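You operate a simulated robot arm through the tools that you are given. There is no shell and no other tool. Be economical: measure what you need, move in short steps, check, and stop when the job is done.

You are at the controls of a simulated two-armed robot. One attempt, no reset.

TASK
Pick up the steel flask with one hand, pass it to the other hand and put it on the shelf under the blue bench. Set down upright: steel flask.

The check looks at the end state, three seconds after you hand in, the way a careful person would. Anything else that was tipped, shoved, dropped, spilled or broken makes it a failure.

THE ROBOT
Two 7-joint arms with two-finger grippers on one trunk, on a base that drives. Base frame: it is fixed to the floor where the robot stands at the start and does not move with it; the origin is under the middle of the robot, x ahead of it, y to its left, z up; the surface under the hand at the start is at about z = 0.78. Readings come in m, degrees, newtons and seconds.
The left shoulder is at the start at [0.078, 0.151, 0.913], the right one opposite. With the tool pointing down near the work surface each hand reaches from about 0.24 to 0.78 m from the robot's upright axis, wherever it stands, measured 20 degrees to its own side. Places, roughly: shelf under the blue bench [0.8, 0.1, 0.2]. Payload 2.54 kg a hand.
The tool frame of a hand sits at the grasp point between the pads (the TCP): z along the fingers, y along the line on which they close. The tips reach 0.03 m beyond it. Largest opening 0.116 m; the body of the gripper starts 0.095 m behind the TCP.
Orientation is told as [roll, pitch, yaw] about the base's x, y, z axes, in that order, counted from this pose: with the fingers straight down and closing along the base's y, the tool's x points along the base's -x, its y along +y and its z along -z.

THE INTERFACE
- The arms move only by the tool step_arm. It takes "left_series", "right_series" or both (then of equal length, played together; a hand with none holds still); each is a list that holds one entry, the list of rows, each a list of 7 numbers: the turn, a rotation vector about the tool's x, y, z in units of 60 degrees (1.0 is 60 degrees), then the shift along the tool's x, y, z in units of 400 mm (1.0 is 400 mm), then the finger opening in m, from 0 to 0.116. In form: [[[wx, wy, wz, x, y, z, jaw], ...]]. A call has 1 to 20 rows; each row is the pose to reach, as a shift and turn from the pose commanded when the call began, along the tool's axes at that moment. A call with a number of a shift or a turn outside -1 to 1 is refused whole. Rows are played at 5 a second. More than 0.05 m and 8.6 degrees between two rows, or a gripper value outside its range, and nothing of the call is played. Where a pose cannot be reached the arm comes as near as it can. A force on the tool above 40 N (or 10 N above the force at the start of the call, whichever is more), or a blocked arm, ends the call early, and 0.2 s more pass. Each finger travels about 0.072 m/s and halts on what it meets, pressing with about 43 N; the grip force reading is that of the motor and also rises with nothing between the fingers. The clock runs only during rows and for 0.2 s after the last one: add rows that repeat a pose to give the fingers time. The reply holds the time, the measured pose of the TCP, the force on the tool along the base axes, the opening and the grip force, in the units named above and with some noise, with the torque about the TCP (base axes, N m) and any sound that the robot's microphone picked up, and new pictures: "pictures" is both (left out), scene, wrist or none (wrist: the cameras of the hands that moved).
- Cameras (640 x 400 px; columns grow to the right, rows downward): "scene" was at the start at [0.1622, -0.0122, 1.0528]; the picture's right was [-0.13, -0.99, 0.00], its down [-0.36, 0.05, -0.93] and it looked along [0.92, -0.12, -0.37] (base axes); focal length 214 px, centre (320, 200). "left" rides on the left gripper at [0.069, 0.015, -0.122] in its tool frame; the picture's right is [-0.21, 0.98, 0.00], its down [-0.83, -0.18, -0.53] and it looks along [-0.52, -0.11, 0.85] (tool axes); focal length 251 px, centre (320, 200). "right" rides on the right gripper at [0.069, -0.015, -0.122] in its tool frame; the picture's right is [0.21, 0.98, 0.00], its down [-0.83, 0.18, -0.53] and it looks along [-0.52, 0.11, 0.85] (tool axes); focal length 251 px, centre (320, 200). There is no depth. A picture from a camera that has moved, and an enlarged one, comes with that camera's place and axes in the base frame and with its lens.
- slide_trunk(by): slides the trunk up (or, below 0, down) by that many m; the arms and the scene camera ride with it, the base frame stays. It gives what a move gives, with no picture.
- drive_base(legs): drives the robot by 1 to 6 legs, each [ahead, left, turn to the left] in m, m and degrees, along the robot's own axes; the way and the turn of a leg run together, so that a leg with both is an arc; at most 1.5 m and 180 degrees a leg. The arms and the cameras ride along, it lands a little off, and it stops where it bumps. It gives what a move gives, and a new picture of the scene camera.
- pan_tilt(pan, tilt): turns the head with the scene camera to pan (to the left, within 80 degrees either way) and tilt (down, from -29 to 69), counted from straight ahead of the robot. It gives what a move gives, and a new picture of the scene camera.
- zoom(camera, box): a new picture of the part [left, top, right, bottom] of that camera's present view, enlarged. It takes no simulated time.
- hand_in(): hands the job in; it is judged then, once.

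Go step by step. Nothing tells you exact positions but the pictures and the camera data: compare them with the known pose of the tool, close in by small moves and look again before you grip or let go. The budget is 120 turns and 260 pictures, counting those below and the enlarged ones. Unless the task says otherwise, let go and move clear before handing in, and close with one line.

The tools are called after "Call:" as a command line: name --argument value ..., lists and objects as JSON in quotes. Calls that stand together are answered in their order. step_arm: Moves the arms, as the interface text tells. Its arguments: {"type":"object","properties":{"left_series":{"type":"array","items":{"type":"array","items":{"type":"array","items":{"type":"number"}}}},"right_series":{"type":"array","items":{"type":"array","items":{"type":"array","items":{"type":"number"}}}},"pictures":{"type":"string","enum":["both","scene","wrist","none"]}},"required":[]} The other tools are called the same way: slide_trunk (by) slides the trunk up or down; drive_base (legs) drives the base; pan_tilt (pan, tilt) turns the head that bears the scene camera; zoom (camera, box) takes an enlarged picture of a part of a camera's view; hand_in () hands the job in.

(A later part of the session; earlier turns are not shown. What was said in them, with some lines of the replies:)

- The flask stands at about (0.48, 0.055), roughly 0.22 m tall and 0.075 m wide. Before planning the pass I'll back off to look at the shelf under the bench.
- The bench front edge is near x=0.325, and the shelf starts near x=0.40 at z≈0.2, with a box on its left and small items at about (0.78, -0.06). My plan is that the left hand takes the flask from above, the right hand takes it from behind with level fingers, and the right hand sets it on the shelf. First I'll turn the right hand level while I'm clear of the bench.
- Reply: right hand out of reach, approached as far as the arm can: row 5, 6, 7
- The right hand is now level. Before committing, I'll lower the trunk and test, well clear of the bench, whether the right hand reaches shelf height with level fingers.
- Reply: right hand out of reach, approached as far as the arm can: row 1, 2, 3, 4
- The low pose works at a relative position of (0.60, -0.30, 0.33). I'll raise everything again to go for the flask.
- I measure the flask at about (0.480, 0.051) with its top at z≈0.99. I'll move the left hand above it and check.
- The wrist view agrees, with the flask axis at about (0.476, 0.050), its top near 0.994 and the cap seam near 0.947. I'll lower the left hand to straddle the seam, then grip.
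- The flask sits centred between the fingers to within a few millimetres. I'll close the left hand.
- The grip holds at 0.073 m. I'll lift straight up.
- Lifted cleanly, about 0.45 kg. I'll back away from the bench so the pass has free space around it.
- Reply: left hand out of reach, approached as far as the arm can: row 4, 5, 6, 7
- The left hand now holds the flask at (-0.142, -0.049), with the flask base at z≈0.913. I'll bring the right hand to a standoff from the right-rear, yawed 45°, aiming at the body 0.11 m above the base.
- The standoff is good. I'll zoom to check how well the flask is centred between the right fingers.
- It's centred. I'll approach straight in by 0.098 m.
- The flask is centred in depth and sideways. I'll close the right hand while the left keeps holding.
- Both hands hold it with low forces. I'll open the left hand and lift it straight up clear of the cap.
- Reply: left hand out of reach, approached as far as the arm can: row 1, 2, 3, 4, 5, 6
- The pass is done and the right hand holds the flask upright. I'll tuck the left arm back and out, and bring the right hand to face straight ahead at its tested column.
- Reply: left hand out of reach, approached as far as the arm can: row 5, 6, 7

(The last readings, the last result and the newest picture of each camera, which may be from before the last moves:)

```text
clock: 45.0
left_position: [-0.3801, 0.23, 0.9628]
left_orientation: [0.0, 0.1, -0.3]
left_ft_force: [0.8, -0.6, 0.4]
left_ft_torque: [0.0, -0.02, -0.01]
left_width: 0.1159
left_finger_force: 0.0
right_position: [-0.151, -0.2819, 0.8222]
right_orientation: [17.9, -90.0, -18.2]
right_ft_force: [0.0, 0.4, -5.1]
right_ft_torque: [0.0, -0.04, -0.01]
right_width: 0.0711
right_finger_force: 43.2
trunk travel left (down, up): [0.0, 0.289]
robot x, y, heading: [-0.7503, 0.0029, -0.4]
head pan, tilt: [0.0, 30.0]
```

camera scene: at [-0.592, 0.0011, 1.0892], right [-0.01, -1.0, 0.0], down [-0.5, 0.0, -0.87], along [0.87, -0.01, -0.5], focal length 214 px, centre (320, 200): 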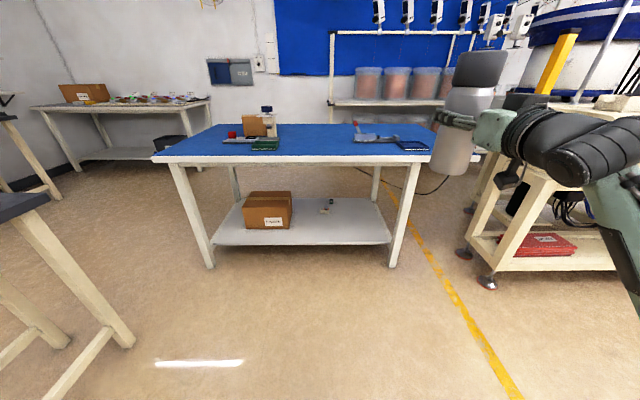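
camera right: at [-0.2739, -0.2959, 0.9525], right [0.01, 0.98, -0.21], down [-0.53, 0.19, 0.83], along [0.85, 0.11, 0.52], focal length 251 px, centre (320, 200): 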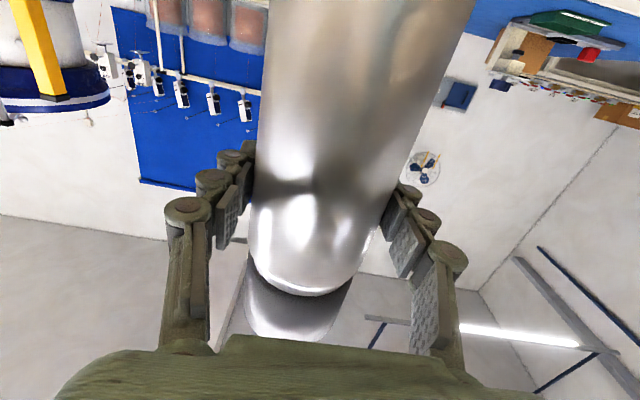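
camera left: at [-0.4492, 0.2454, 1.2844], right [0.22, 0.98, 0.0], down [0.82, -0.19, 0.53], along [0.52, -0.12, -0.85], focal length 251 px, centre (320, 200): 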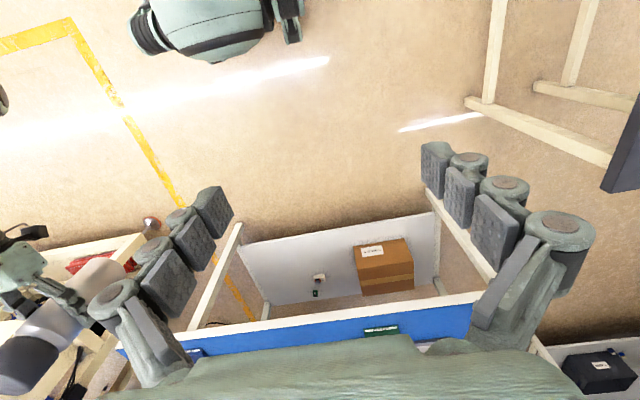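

Next, with the trunk fully down, I'll lower the flask to shelf-approach height, still clear of the bench.

Call:
step_arm --right_series '[[[0, 0, 0, 0.1, 0, 0.01, 0.04], [0, 0, 0, 0.2, 0, 0.02, 0.04], [0, 0, 0, 0.3, 0, 0.03, 0.04], [0, 0, 0, 0.4, 0, 0.04, 0.04], [0, 0, 0, 0.5, 0, 0.05, 0.04], [0, 0, 0, 0.6, 0, 0.06, 0.04], [0, 0, 0, 0.7, 0, 0.07, 0.04], [0, 0, 0, 0.8, 0, 0.08, 0.04], [0, 0, 0, 0.9, 0, 0.09, 0.04], [0, 0, 0, 1.0, 0, 0.1, 0.04], [0, 0, 0, 1.0, 0, 0.1, 0.04]]]' --pictures "none"

Call:
step_arm --right_series '[[[0, 0, 0, 0.05, 0, 0, 0.04], [0, 0, 0, 0.1, 0, 0, 0.04], [0, 0, 0, 0.1, 0, 0, 0.04]]]' --pictures "none"

Call:
drive_base --legs '[[0.3, 0.1, 0]]'

Call:
zoom --camera "scene" --box '[160, 100, 480, 300]'

```text
clock: 47.4
left_position: [-0.3801, 0.2303, 0.9628]
left_orientation: [0.0, 0.0, -0.3]
left_ft_force: [0.7, -0.1, 0.2]
left_ft_torque: [-0.01, 0.0, 0.0]
left_width: 0.1158
left_finger_force: 0.1
right_position: [-0.1108, -0.281, 0.4215]
right_orientation: [-19.3, -90.1, 18.7]
right_ft_force: [0.7, -0.5, -5.3]
right_ft_torque: [-0.02, 0.02, 0.03]
right_width: 0.0711
right_finger_force: 43.4
trunk travel left (down, up): [0.0, 0.289]
robot x, y, heading: [-0.7536, 0.0019, -0.3]
head pan, tilt: [0.0, 30.0]
```

```text
clock: 48.2
left_position: [-0.3801, 0.2306, 0.961]
left_orientation: [0.1, 0.0, -0.3]
left_ft_force: [-0.7, 0.7, -0.4]
left_ft_torque: [-0.02, 0.01, 0.01]
left_width: 0.1159
left_finger_force: 0.0
right_position: [-0.1114, -0.2832, 0.3824]
right_orientation: [38.7, -90.0, -39.2]
right_ft_force: [0.6, 0.5, -5.7]
right_ft_torque: [-0.01, 0.03, -0.03]
right_width: 0.0712
right_finger_force: 43.2
trunk travel left (down, up): [0.0, 0.289]
robot x, y, heading: [-0.7513, 0.0045, -0.7]
head pan, tilt: [0.0, 30.0]
```

```text
clock: 50.3
left_position: [-0.0798, 0.3277, 0.9632]
left_orientation: [0.0, 0.0, -0.5]
left_ft_force: [0.3, -0.1, 0.6]
left_ft_torque: [0.02, 0.0, -0.02]
left_width: 0.116
left_finger_force: 0.0
right_position: [0.1877, -0.1852, 0.3823]
right_orientation: [11.8, -89.9, -12.5]
right_ft_force: [0.2, 0.0, -5.3]
right_ft_torque: [0.0, -0.01, -0.04]
right_width: 0.0711
right_finger_force: 42.6
trunk travel left (down, up): [0.0, 0.289]
robot x, y, heading: [-0.4521, 0.1008, -0.7]
head pan, tilt: [0.0, 30.0]
camera scene: at [-0.2919, 0.0999, 0.8893], right [-0.01, -1.0, 0.0], down [-0.5, 0.01, -0.87], along [0.87, -0.01, -0.5], focal length 214 px, centre (320, 200)
```

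scene: 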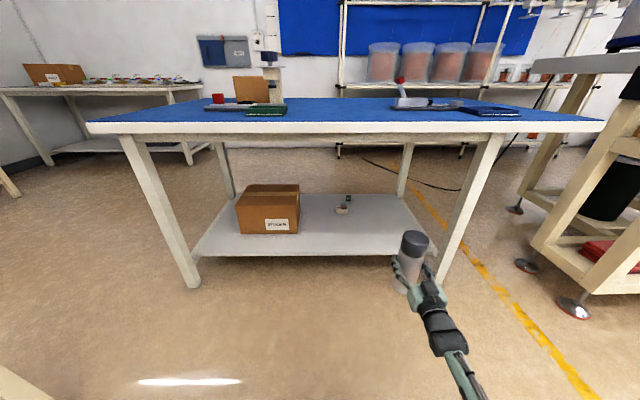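

```text
2.00 times, centred on (320, 200) of scene
camera zoom: at [-0.2919, 0.0999, 0.8893], right [-0.01, -1.0, 0.0], down [-0.5, 0.01, -0.87], along [0.87, -0.01, -0.5], focal length 429 px, centre (320, 200)
```

zoom: 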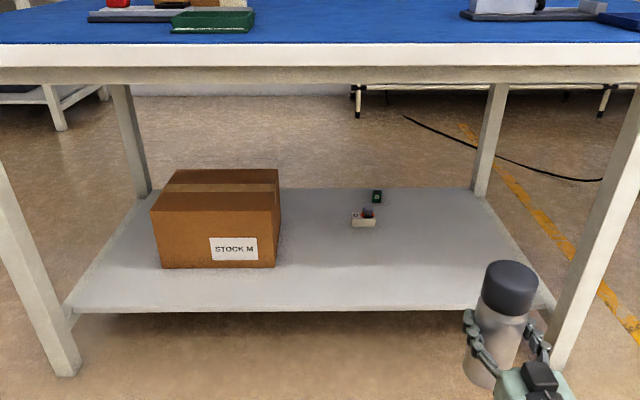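

The flask is at (0.188, -0.185) with its base at z≈0.273, the shelf top is near 0.20, and the bench legs are at x≈0.40, y≈-0.48. I'll drive forward in two stages.

Call:
drive_base --legs '[[0.2, 0, 0.6]]'

Call:
pan_tilt --pan -15 --tilt 45

```text
clock: 51.9
left_position: [0.1228, 0.3309, 0.9619]
left_orientation: [-0.1, 0.0, -0.1]
left_ft_force: [-0.1, 0.5, -0.2]
left_ft_torque: [-0.02, -0.02, 0.03]
left_width: 0.116
left_finger_force: 0.1
right_position: [0.3937, -0.1819, 0.3811]
right_orientation: [8.9, -89.9, -9.0]
right_ft_force: [0.4, -0.3, -3.7]
right_ft_torque: [0.01, -0.03, 0.02]
right_width: 0.0712
right_finger_force: 42.7
trunk travel left (down, up): [0.0, 0.289]
robot x, y, heading: [-0.2516, 0.0987, -0.3]
head pan, tilt: [0.0, 30.0]
camera scene: at [-0.0879, 0.1, 0.8893], right [0.0, -1.0, 0.0], down [-0.5, 0.0, -0.87], along [0.87, 0.0, -0.5], focal length 214 px, centre (320, 200)
```

scene: 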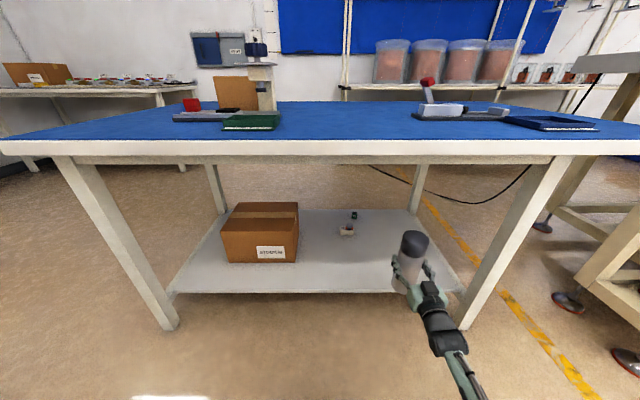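

```text
clock: 52.7
left_position: [0.122, 0.3295, 0.9618]
left_orientation: [0.0, 0.0, 0.0]
left_ft_force: [-0.8, 0.3, -0.4]
left_ft_torque: [0.03, 0.02, 0.02]
left_width: 0.116
left_finger_force: 0.1
right_position: [0.3938, -0.1814, 0.3804]
right_orientation: [9.6, -89.9, -9.9]
right_ft_force: [-0.3, -0.7, -4.6]
right_ft_torque: [-0.02, 0.02, -0.03]
right_width: 0.0711
right_finger_force: 43.4
trunk travel left (down, up): [0.0, 0.289]
robot x, y, heading: [-0.2489, 0.1041, -0.1]
head pan, tilt: [-15.0, 45.0]
camera scene: at [-0.0998, 0.0791, 0.8667], right [-0.26, -0.97, 0.0], down [-0.68, 0.18, -0.71], along [0.68, -0.18, -0.71], focal length 214 px, centre (320, 200)
```

scene: 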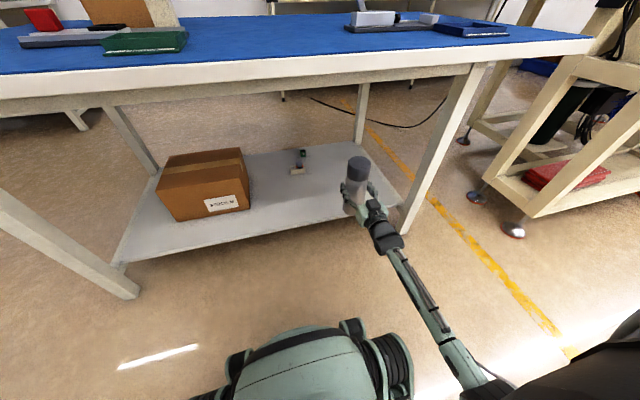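

The path is clear. The shelf front edge is at x≈0.43, so I'll drive the last 0.17 m to put the flask at x≈0.565.

Call:
drive_base --legs '[[0.17, 0, 0]]'

Call:
zoom --camera "scene" --box '[260, 140, 500, 290]'

```text
clock: 54.2
left_position: [0.2937, 0.3295, 0.9628]
left_orientation: [0.0, -0.2, 0.1]
left_ft_force: [1.0, -0.1, -0.4]
left_ft_torque: [-0.02, 0.03, 0.05]
left_width: 0.116
left_finger_force: 0.0
right_position: [0.5663, -0.1805, 0.3813]
right_orientation: [6.3, -89.9, -6.6]
right_ft_force: [-0.3, 0.5, -4.8]
right_ft_torque: [0.01, 0.03, 0.01]
right_width: 0.0712
right_finger_force: 42.5
trunk travel left (down, up): [0.0, 0.289]
robot x, y, heading: [-0.0769, 0.1002, -0.0]
head pan, tilt: [-15.0, 45.0]
camera scene: at [0.0715, 0.0789, 0.8666], right [-0.26, -0.97, 0.0], down [-0.68, 0.18, -0.71], along [0.68, -0.18, -0.71], focal length 214 px, centre (320, 200)
```

scene: 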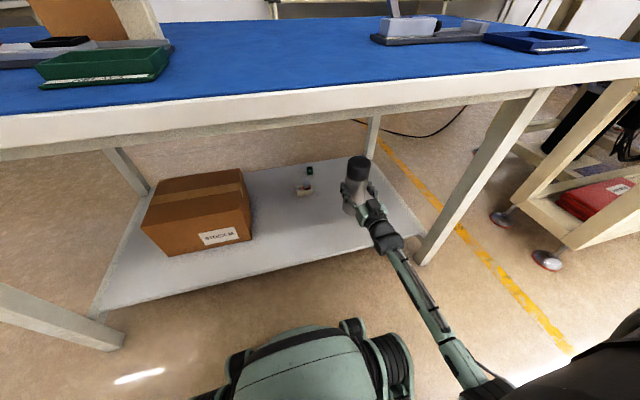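

```text
2.67 times, centred on (380, 215) of scene
camera zoom: at [0.0715, 0.0789, 0.8666], right [-0.26, -0.97, 0.0], down [-0.68, 0.18, -0.71], along [0.68, -0.18, -0.71], focal length 572 px, centre (160, 160)
```

zoom: 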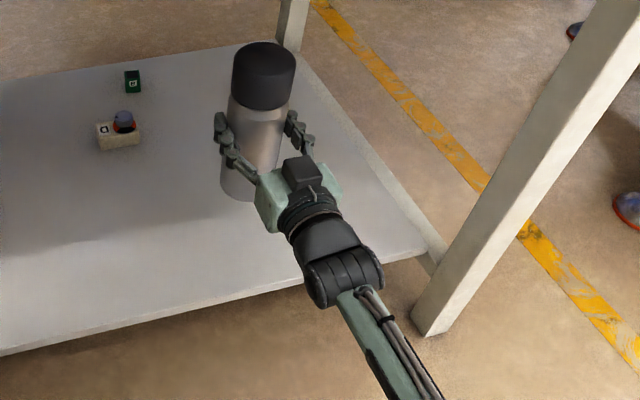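

The flask is over the open shelf, clear of the small items. I'll lower it slowly toward contact.

Call:
step_arm --right_series '[[[0, 0, 0, 0.04, 0, 0, 0.04], [0, 0, 0, 0.08, 0, 0, 0.04], [0, 0, 0, 0.12, 0, 0, 0.04], [0, 0, 0, 0.14, 0, 0, 0.04], [0, 0, 0, 0.14, 0, 0, 0.04]]]' --pictures "both"

Call:
zoom --camera "scene" --box '[300, 140, 428, 220]'

```text
clock: 55.4
left_position: [0.2935, 0.3295, 0.9626]
left_orientation: [0.0, -0.1, 0.0]
left_ft_force: [-0.3, 0.0, -0.2]
left_ft_torque: [-0.04, 0.01, -0.02]
left_width: 0.116
left_finger_force: 0.1
right_position: [0.5662, -0.1801, 0.3264]
right_orientation: [4.3, -89.9, -4.4]
right_ft_force: [-0.7, 0.0, -5.2]
right_ft_torque: [-0.01, -0.01, 0.01]
right_width: 0.0712
right_finger_force: 42.9
trunk travel left (down, up): [0.0, 0.289]
robot x, y, heading: [-0.0784, 0.0987, 0.1]
head pan, tilt: [-15.0, 45.0]
camera scene: at [0.0716, 0.0789, 0.8666], right [-0.26, -0.97, 0.0], down [-0.68, 0.18, -0.71], along [0.68, -0.18, -0.71], focal length 214 px, centre (320, 200)
camera right: at [0.4431, -0.195, 0.2561], right [0.0, 0.98, -0.21], down [-0.53, 0.18, 0.83], along [0.85, 0.11, 0.52], focal length 251 px, centre (320, 200)
```

scene: 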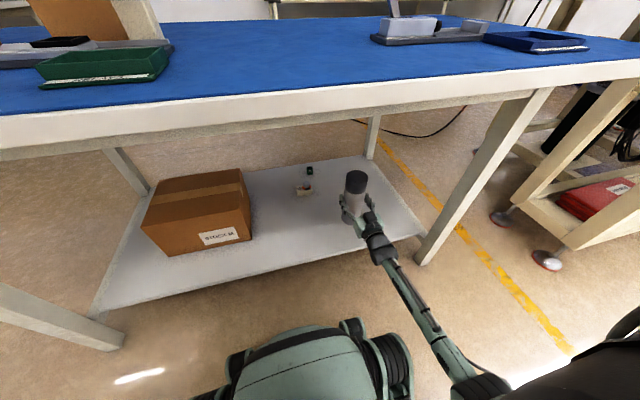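
right: 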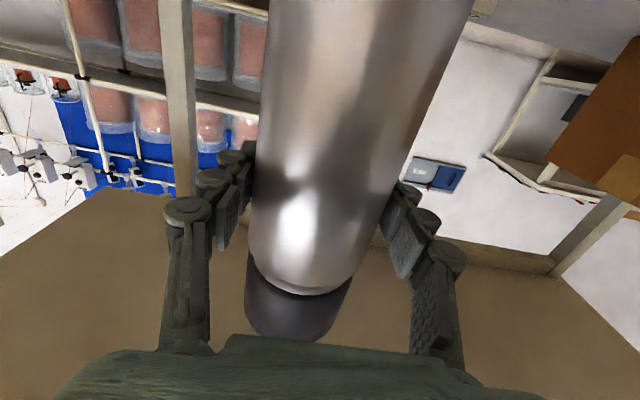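

```text
5.00 times, centred on (364, 180) of scene
camera zoom: at [0.0716, 0.0789, 0.8666], right [-0.26, -0.97, 0.0], down [-0.68, 0.18, -0.71], along [0.68, -0.18, -0.71], focal length 1072 px, centre (100, 300)
```

zoom: 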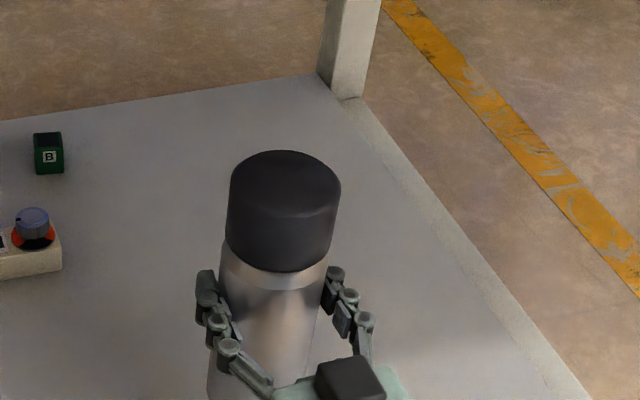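

No contact yet. I'll continue in millimetre steps and watch the vertical force.

Call:
step_arm --right_series '[[[0, 0, 0, 0.01, 0, 0, 0.04], [0, 0, 0, 0.02, 0, 0, 0.04], [0, 0, 0, 0.025, 0, 0, 0.04]]]' --pictures "none"

```text
clock: 56.2
left_position: [0.2949, 0.33, 0.9621]
left_orientation: [-0.1, -0.1, 0.0]
left_ft_force: [0.5, -0.2, 0.0]
left_ft_torque: [-0.03, -0.02, 0.0]
left_width: 0.1162
left_finger_force: 0.3
right_position: [0.5665, -0.1812, 0.3163]
right_orientation: [14.8, -90.0, -15.0]
right_ft_force: [0.1, 0.2, -4.6]
right_ft_torque: [-0.03, -0.02, 0.02]
right_width: 0.0713
right_finger_force: 43.4
trunk travel left (down, up): [0.0, 0.289]
robot x, y, heading: [-0.0778, 0.1002, -0.2]
head pan, tilt: [-15.0, 45.0]
```

Call:
step_arm --right_series '[[[0, 0, 0, 0.008, 0, 0, 0.04], [0, 0, 0, 0.015, 0, 0, 0.04]]]' --pictures "none"

```text
clock: 56.8
left_position: [0.2944, 0.3304, 0.9615]
left_orientation: [0.0, -0.1, 0.0]
left_ft_force: [1.5, 0.3, 0.1]
left_ft_torque: [-0.03, 0.0, -0.03]
left_width: 0.1161
left_finger_force: 0.1
right_position: [0.5654, -0.1809, 0.3104]
right_orientation: [24.5, -90.0, -24.5]
right_ft_force: [-0.4, 0.2, -4.2]
right_ft_torque: [-0.02, -0.01, -0.01]
right_width: 0.0713
right_finger_force: 42.8
trunk travel left (down, up): [0.0, 0.289]
robot x, y, heading: [-0.0785, 0.1001, 0.1]
head pan, tilt: [-15.0, 45.0]
```

The last two small steps (TCP now z≈0.310) still show only the flask's weight, so it isn't touching yet. I'll keep going down by small steps.

Call:
step_arm --right_series '[[[0, 0, 0, 0.008, 0, 0, 0.04], [0, 0, 0, 0.015, 0, 0, 0.04]]]' --pictures "wrist"

```text
clock: 57.4
left_position: [0.2936, 0.3301, 0.9627]
left_orientation: [0.0, -0.1, 0.0]
left_ft_force: [-0.1, -0.7, -0.7]
left_ft_torque: [0.0, -0.03, 0.01]
left_width: 0.1158
left_finger_force: 0.0
right_position: [0.565, -0.1806, 0.3032]
right_orientation: [5.4, -90.0, -5.6]
right_ft_force: [-0.3, -0.7, -4.8]
right_ft_torque: [0.0, 0.07, -0.01]
right_width: 0.071
right_finger_force: 42.9
trunk travel left (down, up): [0.0, 0.289]
robot x, y, heading: [-0.079, 0.0992, 0.1]
head pan, tilt: [-15.0, 45.0]
camera right: at [0.4432, -0.1953, 0.2338], right [0.0, 0.98, -0.21], down [-0.53, 0.18, 0.83], along [0.85, 0.11, 0.52], focal length 251 px, centre (320, 200)
```

right: 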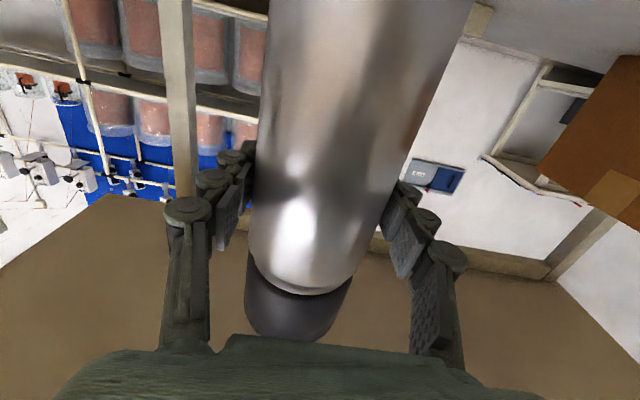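

Call:
step_arm --right_series '[[[0, 0, 0, 0.008, 0, 0, 0.04], [0, 0, 0, 0.015, 0, 0, 0.04]]]' --pictures "scene"

Call:
zoom --camera "scene" --box '[300, 160, 428, 240]'

```text
clock: 58.0
left_position: [0.2931, 0.3311, 0.9619]
left_orientation: [0.0, -0.1, 0.0]
left_ft_force: [0.5, -0.2, 0.3]
left_ft_torque: [0.01, 0.06, 0.02]
left_width: 0.116
left_finger_force: 0.0
right_position: [0.567, -0.1812, 0.2979]
right_orientation: [-1.7, -89.9, 1.6]
right_ft_force: [-0.9, 0.3, -4.9]
right_ft_torque: [0.0, 0.0, 0.0]
right_width: 0.0712
right_finger_force: 43.0
trunk travel left (down, up): [0.0, 0.289]
robot x, y, heading: [-0.0753, 0.1016, 0.2]
head pan, tilt: [-15.0, 45.0]
camera scene: at [0.0716, 0.0789, 0.8666], right [-0.26, -0.97, 0.0], down [-0.68, 0.18, -0.71], along [0.68, -0.18, -0.71], focal length 214 px, centre (320, 200)
```

scene: 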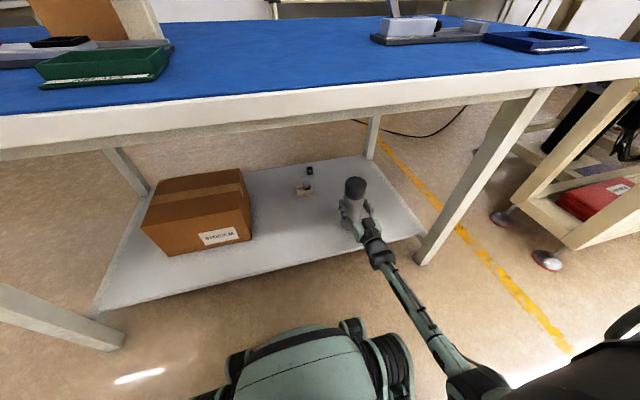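

```text
5.00 times, centred on (364, 200) of scene
camera zoom: at [0.0716, 0.0789, 0.8666], right [-0.26, -0.97, 0.0], down [-0.68, 0.18, -0.71], along [0.68, -0.18, -0.71], focal length 1072 px, centre (100, 200)
```

zoom: 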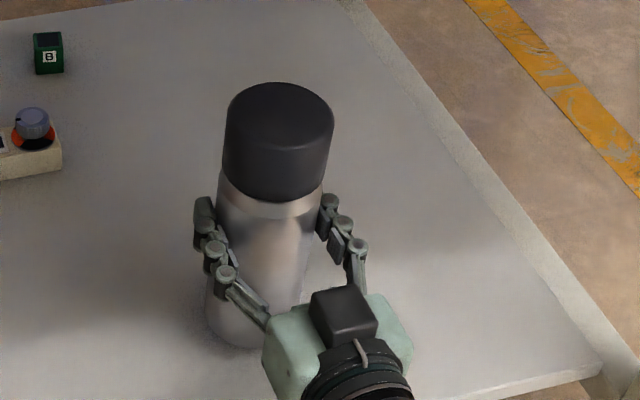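

It's very near the shelf, judging by the contact shadow. I'll continue with finer steps.

Call:
step_arm --right_series '[[[0, 0, 0, 0.005, 0, 0, 0.04], [0, 0, 0, 0.01, 0, 0, 0.04]]]' --pictures "none"

Call:
step_arm --right_series '[[[0, 0, 0, 0.005, 0, 0, 0.04], [0, 0, 0, 0.01, 0, 0, 0.04]]]' --pictures "none"

```text
clock: 58.6
left_position: [0.2935, 0.3296, 0.9624]
left_orientation: [-0.1, -0.1, -0.1]
left_ft_force: [1.4, -0.2, 0.4]
left_ft_torque: [0.01, 0.0, 0.01]
left_width: 0.116
left_finger_force: 0.0
right_position: [0.5663, -0.1809, 0.2935]
right_orientation: [-1.4, -90.0, 1.4]
right_ft_force: [-0.7, 0.1, -4.1]
right_ft_torque: [0.0, -0.03, -0.01]
right_width: 0.071
right_finger_force: 42.8
trunk travel left (down, up): [0.0, 0.289]
robot x, y, heading: [-0.0777, 0.0993, 0.0]
head pan, tilt: [-15.0, 45.0]
```

```text
clock: 59.2
left_position: [0.2938, 0.3299, 0.9629]
left_orientation: [0.0, -0.1, 0.1]
left_ft_force: [1.1, 0.1, -0.7]
left_ft_torque: [-0.02, 0.0, -0.01]
left_width: 0.1161
left_finger_force: 0.0
right_position: [0.5654, -0.1815, 0.2906]
right_orientation: [-0.4, -89.9, 0.2]
right_ft_force: [-0.3, 0.5, -4.3]
right_ft_torque: [-0.01, 0.02, 0.01]
right_width: 0.0711
right_finger_force: 43.2
trunk travel left (down, up): [0.0, 0.289]
robot x, y, heading: [-0.0758, 0.0969, 0.0]
head pan, tilt: [-15.0, 45.0]
```

Call:
step_arm --right_series '[[[0, 0, 0, 0.005, 0, 0, 0.04], [0, 0, 0, 0.01, 0, 0, 0.04]]]' --pictures "none"

Call:
step_arm --right_series '[[[0, 0, 0, 0.005, 0, 0, 0.04], [0, 0, 0, 0.01, 0, 0, 0.04]]]' --pictures "none"

Call:
zoom --camera "scene" --box '[320, 180, 400, 230]'

```text
clock: 59.8
left_position: [0.294, 0.3294, 0.9617]
left_orientation: [-0.1, -0.1, 0.1]
left_ft_force: [-0.6, -0.3, -0.5]
left_ft_torque: [0.01, 0.02, -0.01]
left_width: 0.1161
left_finger_force: 0.2
right_position: [0.5659, -0.1811, 0.2869]
right_orientation: [10.6, -89.8, -10.7]
right_ft_force: [0.5, 0.2, -4.8]
right_ft_torque: [0.01, 0.05, 0.0]
right_width: 0.071
right_finger_force: 42.8
trunk travel left (down, up): [0.0, 0.289]
robot x, y, heading: [-0.0761, 0.1031, -0.1]
head pan, tilt: [-15.0, 45.0]
```

```text
clock: 60.4
left_position: [0.2928, 0.3295, 0.9628]
left_orientation: [0.0, -0.1, -0.1]
left_ft_force: [0.2, 0.4, -0.1]
left_ft_torque: [0.03, 0.02, 0.01]
left_width: 0.1158
left_finger_force: 0.1
right_position: [0.5653, -0.1786, 0.2805]
right_orientation: [11.9, -90.0, -12.1]
right_ft_force: [0.2, -0.1, -4.4]
right_ft_torque: [0.01, 0.0, -0.03]
right_width: 0.0713
right_finger_force: 42.9
trunk travel left (down, up): [0.0, 0.289]
robot x, y, heading: [-0.076, 0.1016, -0.0]
head pan, tilt: [-15.0, 45.0]
```

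```text
8.00 times, centred on (360, 205) of scene
camera zoom: at [0.0716, 0.0789, 0.8666], right [-0.26, -0.97, 0.0], down [-0.68, 0.18, -0.71], along [0.68, -0.18, -0.71], focal length 1716 px, centre (0, 160)
```

zoom: 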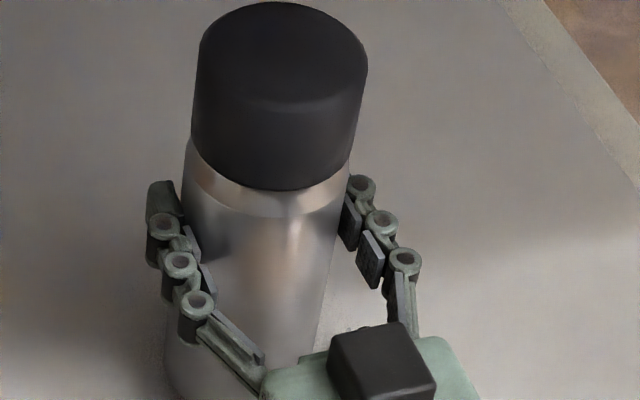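

Still hanging free, with the base at about z=0.171. I'll keep stepping down.

Call:
step_arm --right_series '[[[0, 0, 0, 0.005, 0, 0, 0.04], [0, 0, 0, 0.01, 0, 0, 0.04]]]' --pictures "none"

Call:
step_arm --right_series '[[[0, 0, 0, 0.005, 0, 0, 0.04], [0, 0, 0, 0.01, 0, 0, 0.04]]]' --pictures "both"

Call:
zoom --camera "scene" --box '[310, 180, 406, 240]'

```text
clock: 61.0
left_position: [0.294, 0.329, 0.9625]
left_orientation: [0.1, 0.0, 0.0]
left_ft_force: [-0.1, -0.2, -0.2]
left_ft_torque: [0.0, 0.01, 0.01]
left_width: 0.1159
left_finger_force: 0.0
right_position: [0.5665, -0.1809, 0.278]
right_orientation: [8.8, -90.0, -8.9]
right_ft_force: [1.5, -0.1, -4.5]
right_ft_torque: [0.01, 0.03, 0.01]
right_width: 0.0714
right_finger_force: 42.7
trunk travel left (down, up): [0.0, 0.289]
robot x, y, heading: [-0.0769, 0.0964, -0.1]
head pan, tilt: [-15.0, 45.0]
```

```text
clock: 61.6
left_position: [0.2933, 0.3294, 0.9622]
left_orientation: [0.0, -0.1, 0.1]
left_ft_force: [0.1, 0.9, -0.5]
left_ft_torque: [-0.02, 0.02, -0.02]
left_width: 0.1162
left_finger_force: 0.1
right_position: [0.5673, -0.1798, 0.2737]
right_orientation: [6.4, -89.9, -6.4]
right_ft_force: [0.4, 0.2, -4.4]
right_ft_torque: [-0.01, -0.01, 0.02]
right_width: 0.0709
right_finger_force: 42.2
trunk travel left (down, up): [0.0, 0.289]
robot x, y, heading: [-0.0746, 0.1011, -0.3]
head pan, tilt: [-15.0, 45.0]
camera scene: at [0.0716, 0.0789, 0.8666], right [-0.26, -0.97, 0.0], down [-0.68, 0.18, -0.71], along [0.68, -0.18, -0.71], focal length 214 px, centre (320, 200)
camera right: at [0.4437, -0.1948, 0.2035], right [0.0, 0.98, -0.21], down [-0.53, 0.18, 0.83], along [0.85, 0.11, 0.52], focal length 251 px, centre (320, 200)
```

scene: 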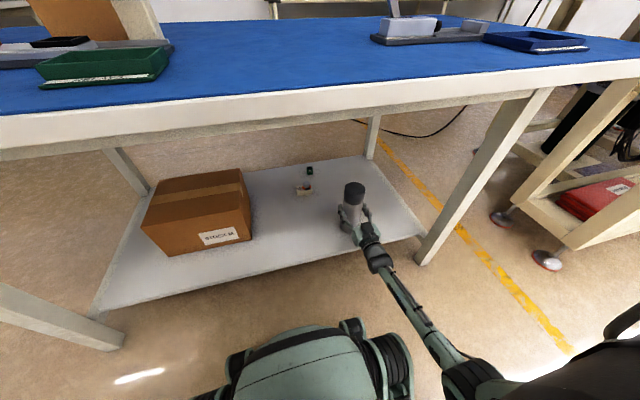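
right: 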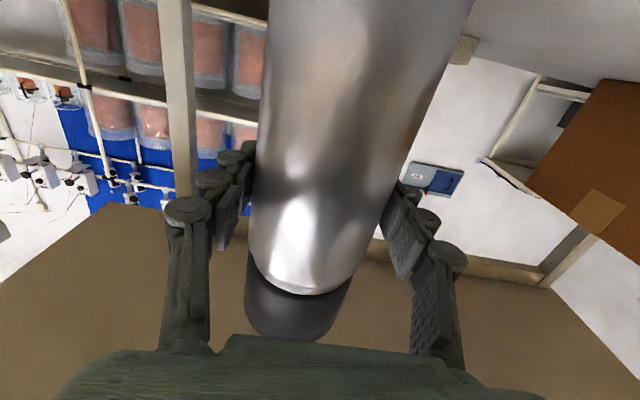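

```text
6.67 times, centred on (358, 210) of scene
camera zoom: at [0.0716, 0.0789, 0.8666], right [-0.26, -0.97, 0.0], down [-0.68, 0.18, -0.71], along [0.68, -0.18, -0.71], focal length 1430 px, centre (67, 133)
```

zoom: 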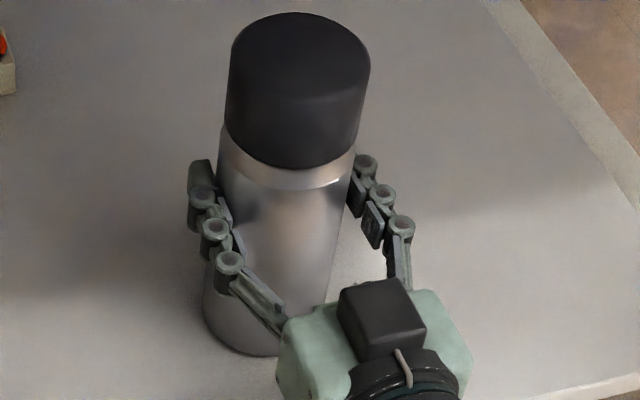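

Call:
step_arm --right_series '[[[0, 0, 0, 0.005, 0, 0, 0.04], [0, 0, 0, 0.01, 0, 0, 0.04]]]' --pictures "none"

Call:
step_arm --right_series '[[[0, 0, 0, 0.005, 0, 0, 0.04], [0, 0, 0, 0.01, 0, 0, 0.04]]]' --pictures "none"

Call:
zoom --camera "scene" --box '[310, 190, 390, 240]'

```text
clock: 62.2
left_position: [0.2926, 0.3306, 0.9628]
left_orientation: [-0.1, -0.1, 0.1]
left_ft_force: [0.6, 0.9, 0.0]
left_ft_torque: [0.03, -0.01, -0.02]
left_width: 0.1159
left_finger_force: 0.0
right_position: [0.5666, -0.1794, 0.2708]
right_orientation: [-169.7, -89.8, 169.7]
right_ft_force: [-2.1, 0.1, 2.9]
right_ft_torque: [-0.11, 0.59, -0.03]
right_width: 0.0709
right_finger_force: 42.9
trunk travel left (down, up): [0.0, 0.289]
robot x, y, heading: [-0.0793, 0.0999, 0.0]
head pan, tilt: [-15.0, 45.0]
```

```text
clock: 62.8
left_position: [0.2922, 0.3299, 0.963]
left_orientation: [-0.1, -0.1, 0.0]
left_ft_force: [0.6, 0.2, -0.1]
left_ft_torque: [-0.01, 0.0, -0.03]
left_width: 0.1158
left_finger_force: 0.2
right_position: [0.5674, -0.1799, 0.2703]
right_orientation: [-177.5, -89.5, 177.3]
right_ft_force: [-3.9, 0.4, 19.5]
right_ft_torque: [0.13, 0.71, -0.11]
right_width: 0.0711
right_finger_force: 42.5
trunk travel left (down, up): [0.0, 0.289]
robot x, y, heading: [-0.0809, 0.1, 0.0]
head pan, tilt: [-15.0, 45.0]
```

```text
8.00 times, centred on (350, 215) of scene
camera zoom: at [0.0702, 0.0796, 0.8673], right [-0.26, -0.97, 0.0], down [-0.68, 0.18, -0.71], along [0.68, -0.18, -0.71], focal length 1716 px, centre (80, 80)
```

zoom: 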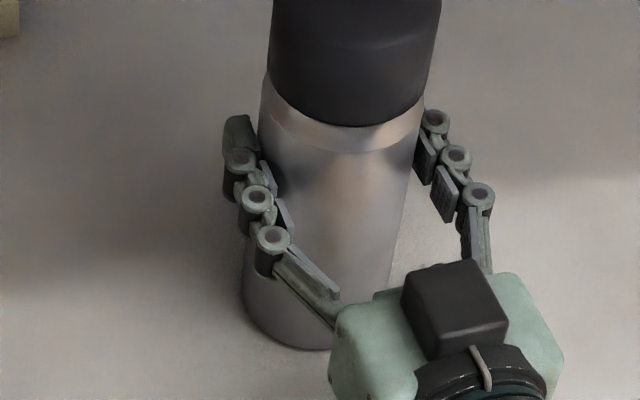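

Contact: the force rose to about 24 N, through the flask base. I'll ease up about 3.5 mm to relieve the press, then open the fingers.

Call:
step_arm --right_series '[[[0, 0, 0, -0.005, 0, 0, 0.04], [0, 0, 0, -0.008, 0, 0, 0.04], [0, 0, 0, -0.008, 0, 0, 0.04]]]' --pictures "none"

```text
clock: 63.6
left_position: [0.2927, 0.3298, 0.9645]
left_orientation: [-0.2, -0.2, 0.0]
left_ft_force: [-0.3, -0.5, 0.3]
left_ft_torque: [0.02, 0.01, -0.01]
left_width: 0.116
left_finger_force: 0.1
right_position: [0.5662, -0.1804, 0.271]
right_orientation: [-166.8, -89.9, 166.8]
right_ft_force: [5.9, 1.9, 11.3]
right_ft_torque: [0.1, -0.88, 0.09]
right_width: 0.0708
right_finger_force: 42.9
trunk travel left (down, up): [0.0, 0.289]
robot x, y, heading: [-0.0754, 0.1005, -0.0]
head pan, tilt: [-15.0, 45.0]
```

Call:
step_arm --right_series '[[[0, 0, 0, -0.003, 0, 0, 0.04], [0, 0, 0, -0.003, 0, 0, 0.04]]]' --pictures "none"

```text
clock: 64.2
left_position: [0.2916, 0.3309, 0.9628]
left_orientation: [-0.1, 0.0, 0.0]
left_ft_force: [0.6, 0.2, -0.6]
left_ft_torque: [0.05, -0.02, -0.01]
left_width: 0.116
left_finger_force: 0.2
right_position: [0.5657, -0.1797, 0.2717]
right_orientation: [-12.4, -89.9, 12.2]
right_ft_force: [3.0, 1.0, 6.7]
right_ft_torque: [0.08, -0.84, 0.03]
right_width: 0.0712
right_finger_force: 43.1
trunk travel left (down, up): [0.0, 0.289]
robot x, y, heading: [-0.0787, 0.0987, 0.1]
head pan, tilt: [-15.0, 45.0]
```

The press is light now. I'll open the fingers in place.

Call:
step_arm --right_series '[[[0, 0, 0, 0, 0, 0, 0.074], [0, 0, 0, 0, 0, 0, 0.08], [0, 0, 0, 0, 0, 0, 0.095], [0, 0, 0, 0, 0, 0, 0.116], [0, 0, 0, 0, 0, 0, 0.116]]]'

Call:
zoom --camera "scene" --box '[294, 160, 422, 240]'

```text
clock: 65.4
left_position: [0.2925, 0.3301, 0.9621]
left_orientation: [-0.2, -0.1, 0.0]
left_ft_force: [0.1, 0.9, 0.0]
left_ft_torque: [-0.01, -0.04, 0.02]
left_width: 0.1163
left_finger_force: 0.0
right_position: [0.5662, -0.1809, 0.2705]
right_orientation: [-3.3, -89.9, 3.1]
right_ft_force: [-0.1, 0.6, -0.5]
right_ft_torque: [0.01, 0.01, 0.03]
right_width: 0.116
right_finger_force: 0.1
trunk travel left (down, up): [0.0, 0.289]
robot x, y, heading: [-0.0758, 0.0997, 0.1]
head pan, tilt: [-15.0, 45.0]
camera scene: at [0.0713, 0.0791, 0.8667], right [-0.26, -0.97, 0.0], down [-0.68, 0.18, -0.71], along [0.68, -0.18, -0.71], focal length 214 px, centre (320, 200)
camera right: at [0.4433, -0.1953, 0.2012], right [0.0, 0.98, -0.21], down [-0.53, 0.18, 0.83], along [0.85, 0.11, 0.52], focal length 251 px, centre (320, 200)
```

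scene: 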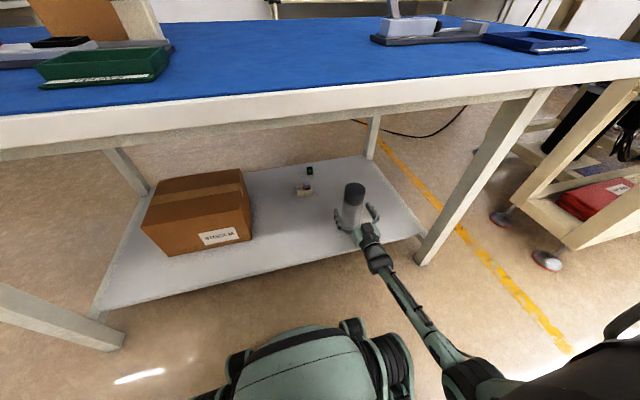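
right: 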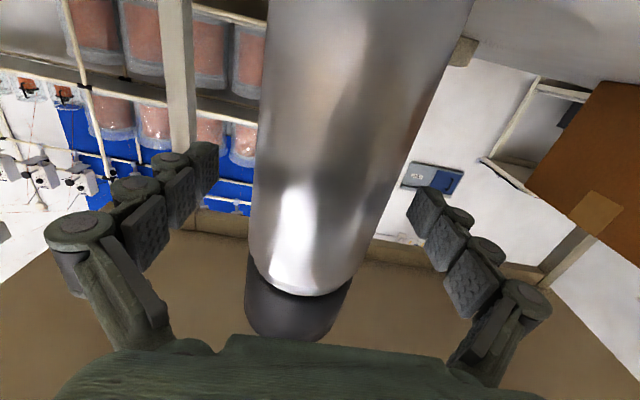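

```text
5.00 times, centred on (358, 200) of scene
camera zoom: at [0.0713, 0.0791, 0.8667], right [-0.26, -0.97, 0.0], down [-0.68, 0.18, -0.71], along [0.68, -0.18, -0.71], focal length 1072 px, centre (130, 200)
```

zoom: 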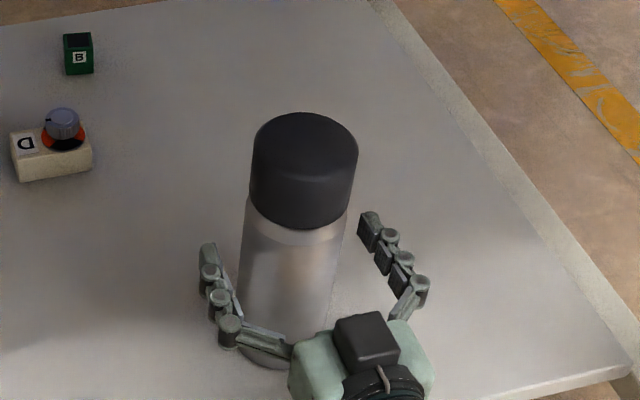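

The flask stands free and upright. I'll back straight out with the base.

Call:
drive_base --legs '[[-0.45, 0, 0]]'

Call:
pan_tilt --pan 0 --tilt 30

Call:
zoom --camera "scene" --box '[220, 100, 476, 260]'

```text
clock: 68.1
left_position: [-0.1505, 0.3301, 0.9625]
left_orientation: [-0.1, -0.1, -0.3]
left_ft_force: [-0.9, 0.7, -0.4]
left_ft_torque: [0.0, -0.03, 0.03]
left_width: 0.1159
left_finger_force: 0.0
right_position: [0.1191, -0.1829, 0.2717]
right_orientation: [-0.9, -89.9, 0.6]
right_ft_force: [-0.6, 0.4, 0.3]
right_ft_torque: [0.01, -0.01, -0.02]
right_width: 0.1157
right_finger_force: 0.0
trunk travel left (down, up): [0.0, 0.289]
robot x, y, heading: [-0.5222, 0.1015, -0.4]
head pan, tilt: [-15.0, 45.0]
camera scene: at [-0.374, 0.0798, 0.8667], right [-0.26, -0.96, 0.0], down [-0.68, 0.19, -0.71], along [0.68, -0.19, -0.71], focal length 214 px, centre (320, 200)
```

scene: 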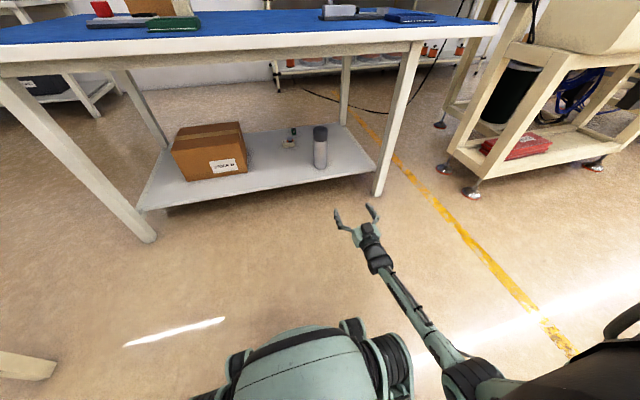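

```text
clock: 68.8
left_position: [-0.15, 0.3313, 0.9617]
left_orientation: [-0.1, -0.2, -0.2]
left_ft_force: [0.3, -1.6, 0.2]
left_ft_torque: [-0.01, -0.02, -0.01]
left_width: 0.1159
left_finger_force: 0.1
right_position: [0.1194, -0.1819, 0.2711]
right_orientation: [1.8, -89.9, -2.1]
right_ft_force: [0.0, -0.8, 0.3]
right_ft_torque: [0.0, 0.0, -0.02]
right_width: 0.116
right_finger_force: 0.1
trunk travel left (down, up): [0.0, 0.289]
robot x, y, heading: [-0.5184, 0.1058, -0.5]
head pan, tilt: [0.0, 30.0]
camera scene: at [-0.3621, 0.1007, 0.8893], right [-0.01, -1.0, 0.0], down [-0.5, 0.0, -0.87], along [0.87, -0.01, -0.5], focal length 214 px, centre (320, 200)
```

scene: 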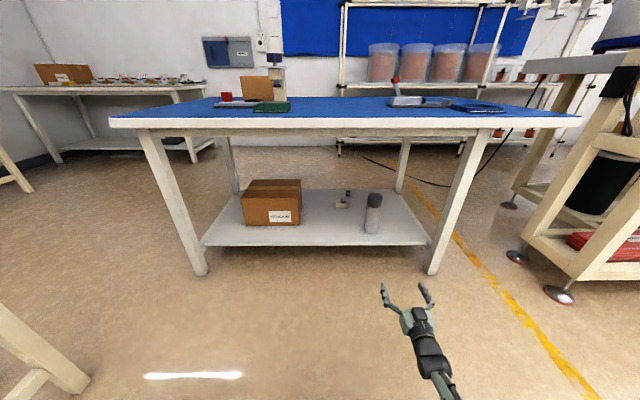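

```text
2.50 times, centred on (348, 180) of scene
camera zoom: at [-0.3621, 0.1007, 0.8893], right [-0.01, -1.0, 0.0], down [-0.5, 0.0, -0.87], along [0.87, -0.01, -0.5], focal length 536 px, centre (250, 250)
```

zoom: 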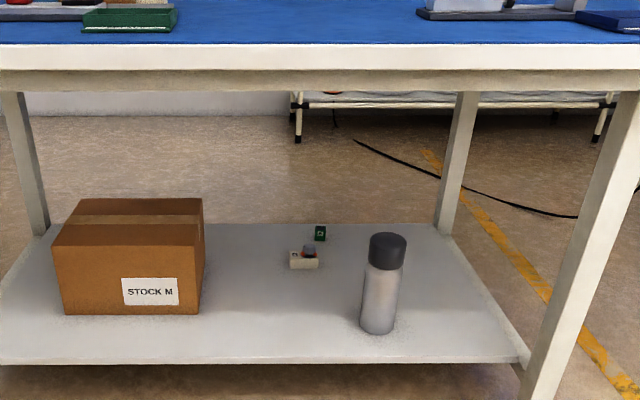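

The flask stands upright on the shelf, well inside the edge. Both hands are empty and clear, and nothing else has moved, so I'm handing in.

Call:
hand_in

```text
The job is handed in.
```

The steel flask was picked up with the left hand, passed to the right hand, and set upright on the shelf under the blue bench; the job is handed in.
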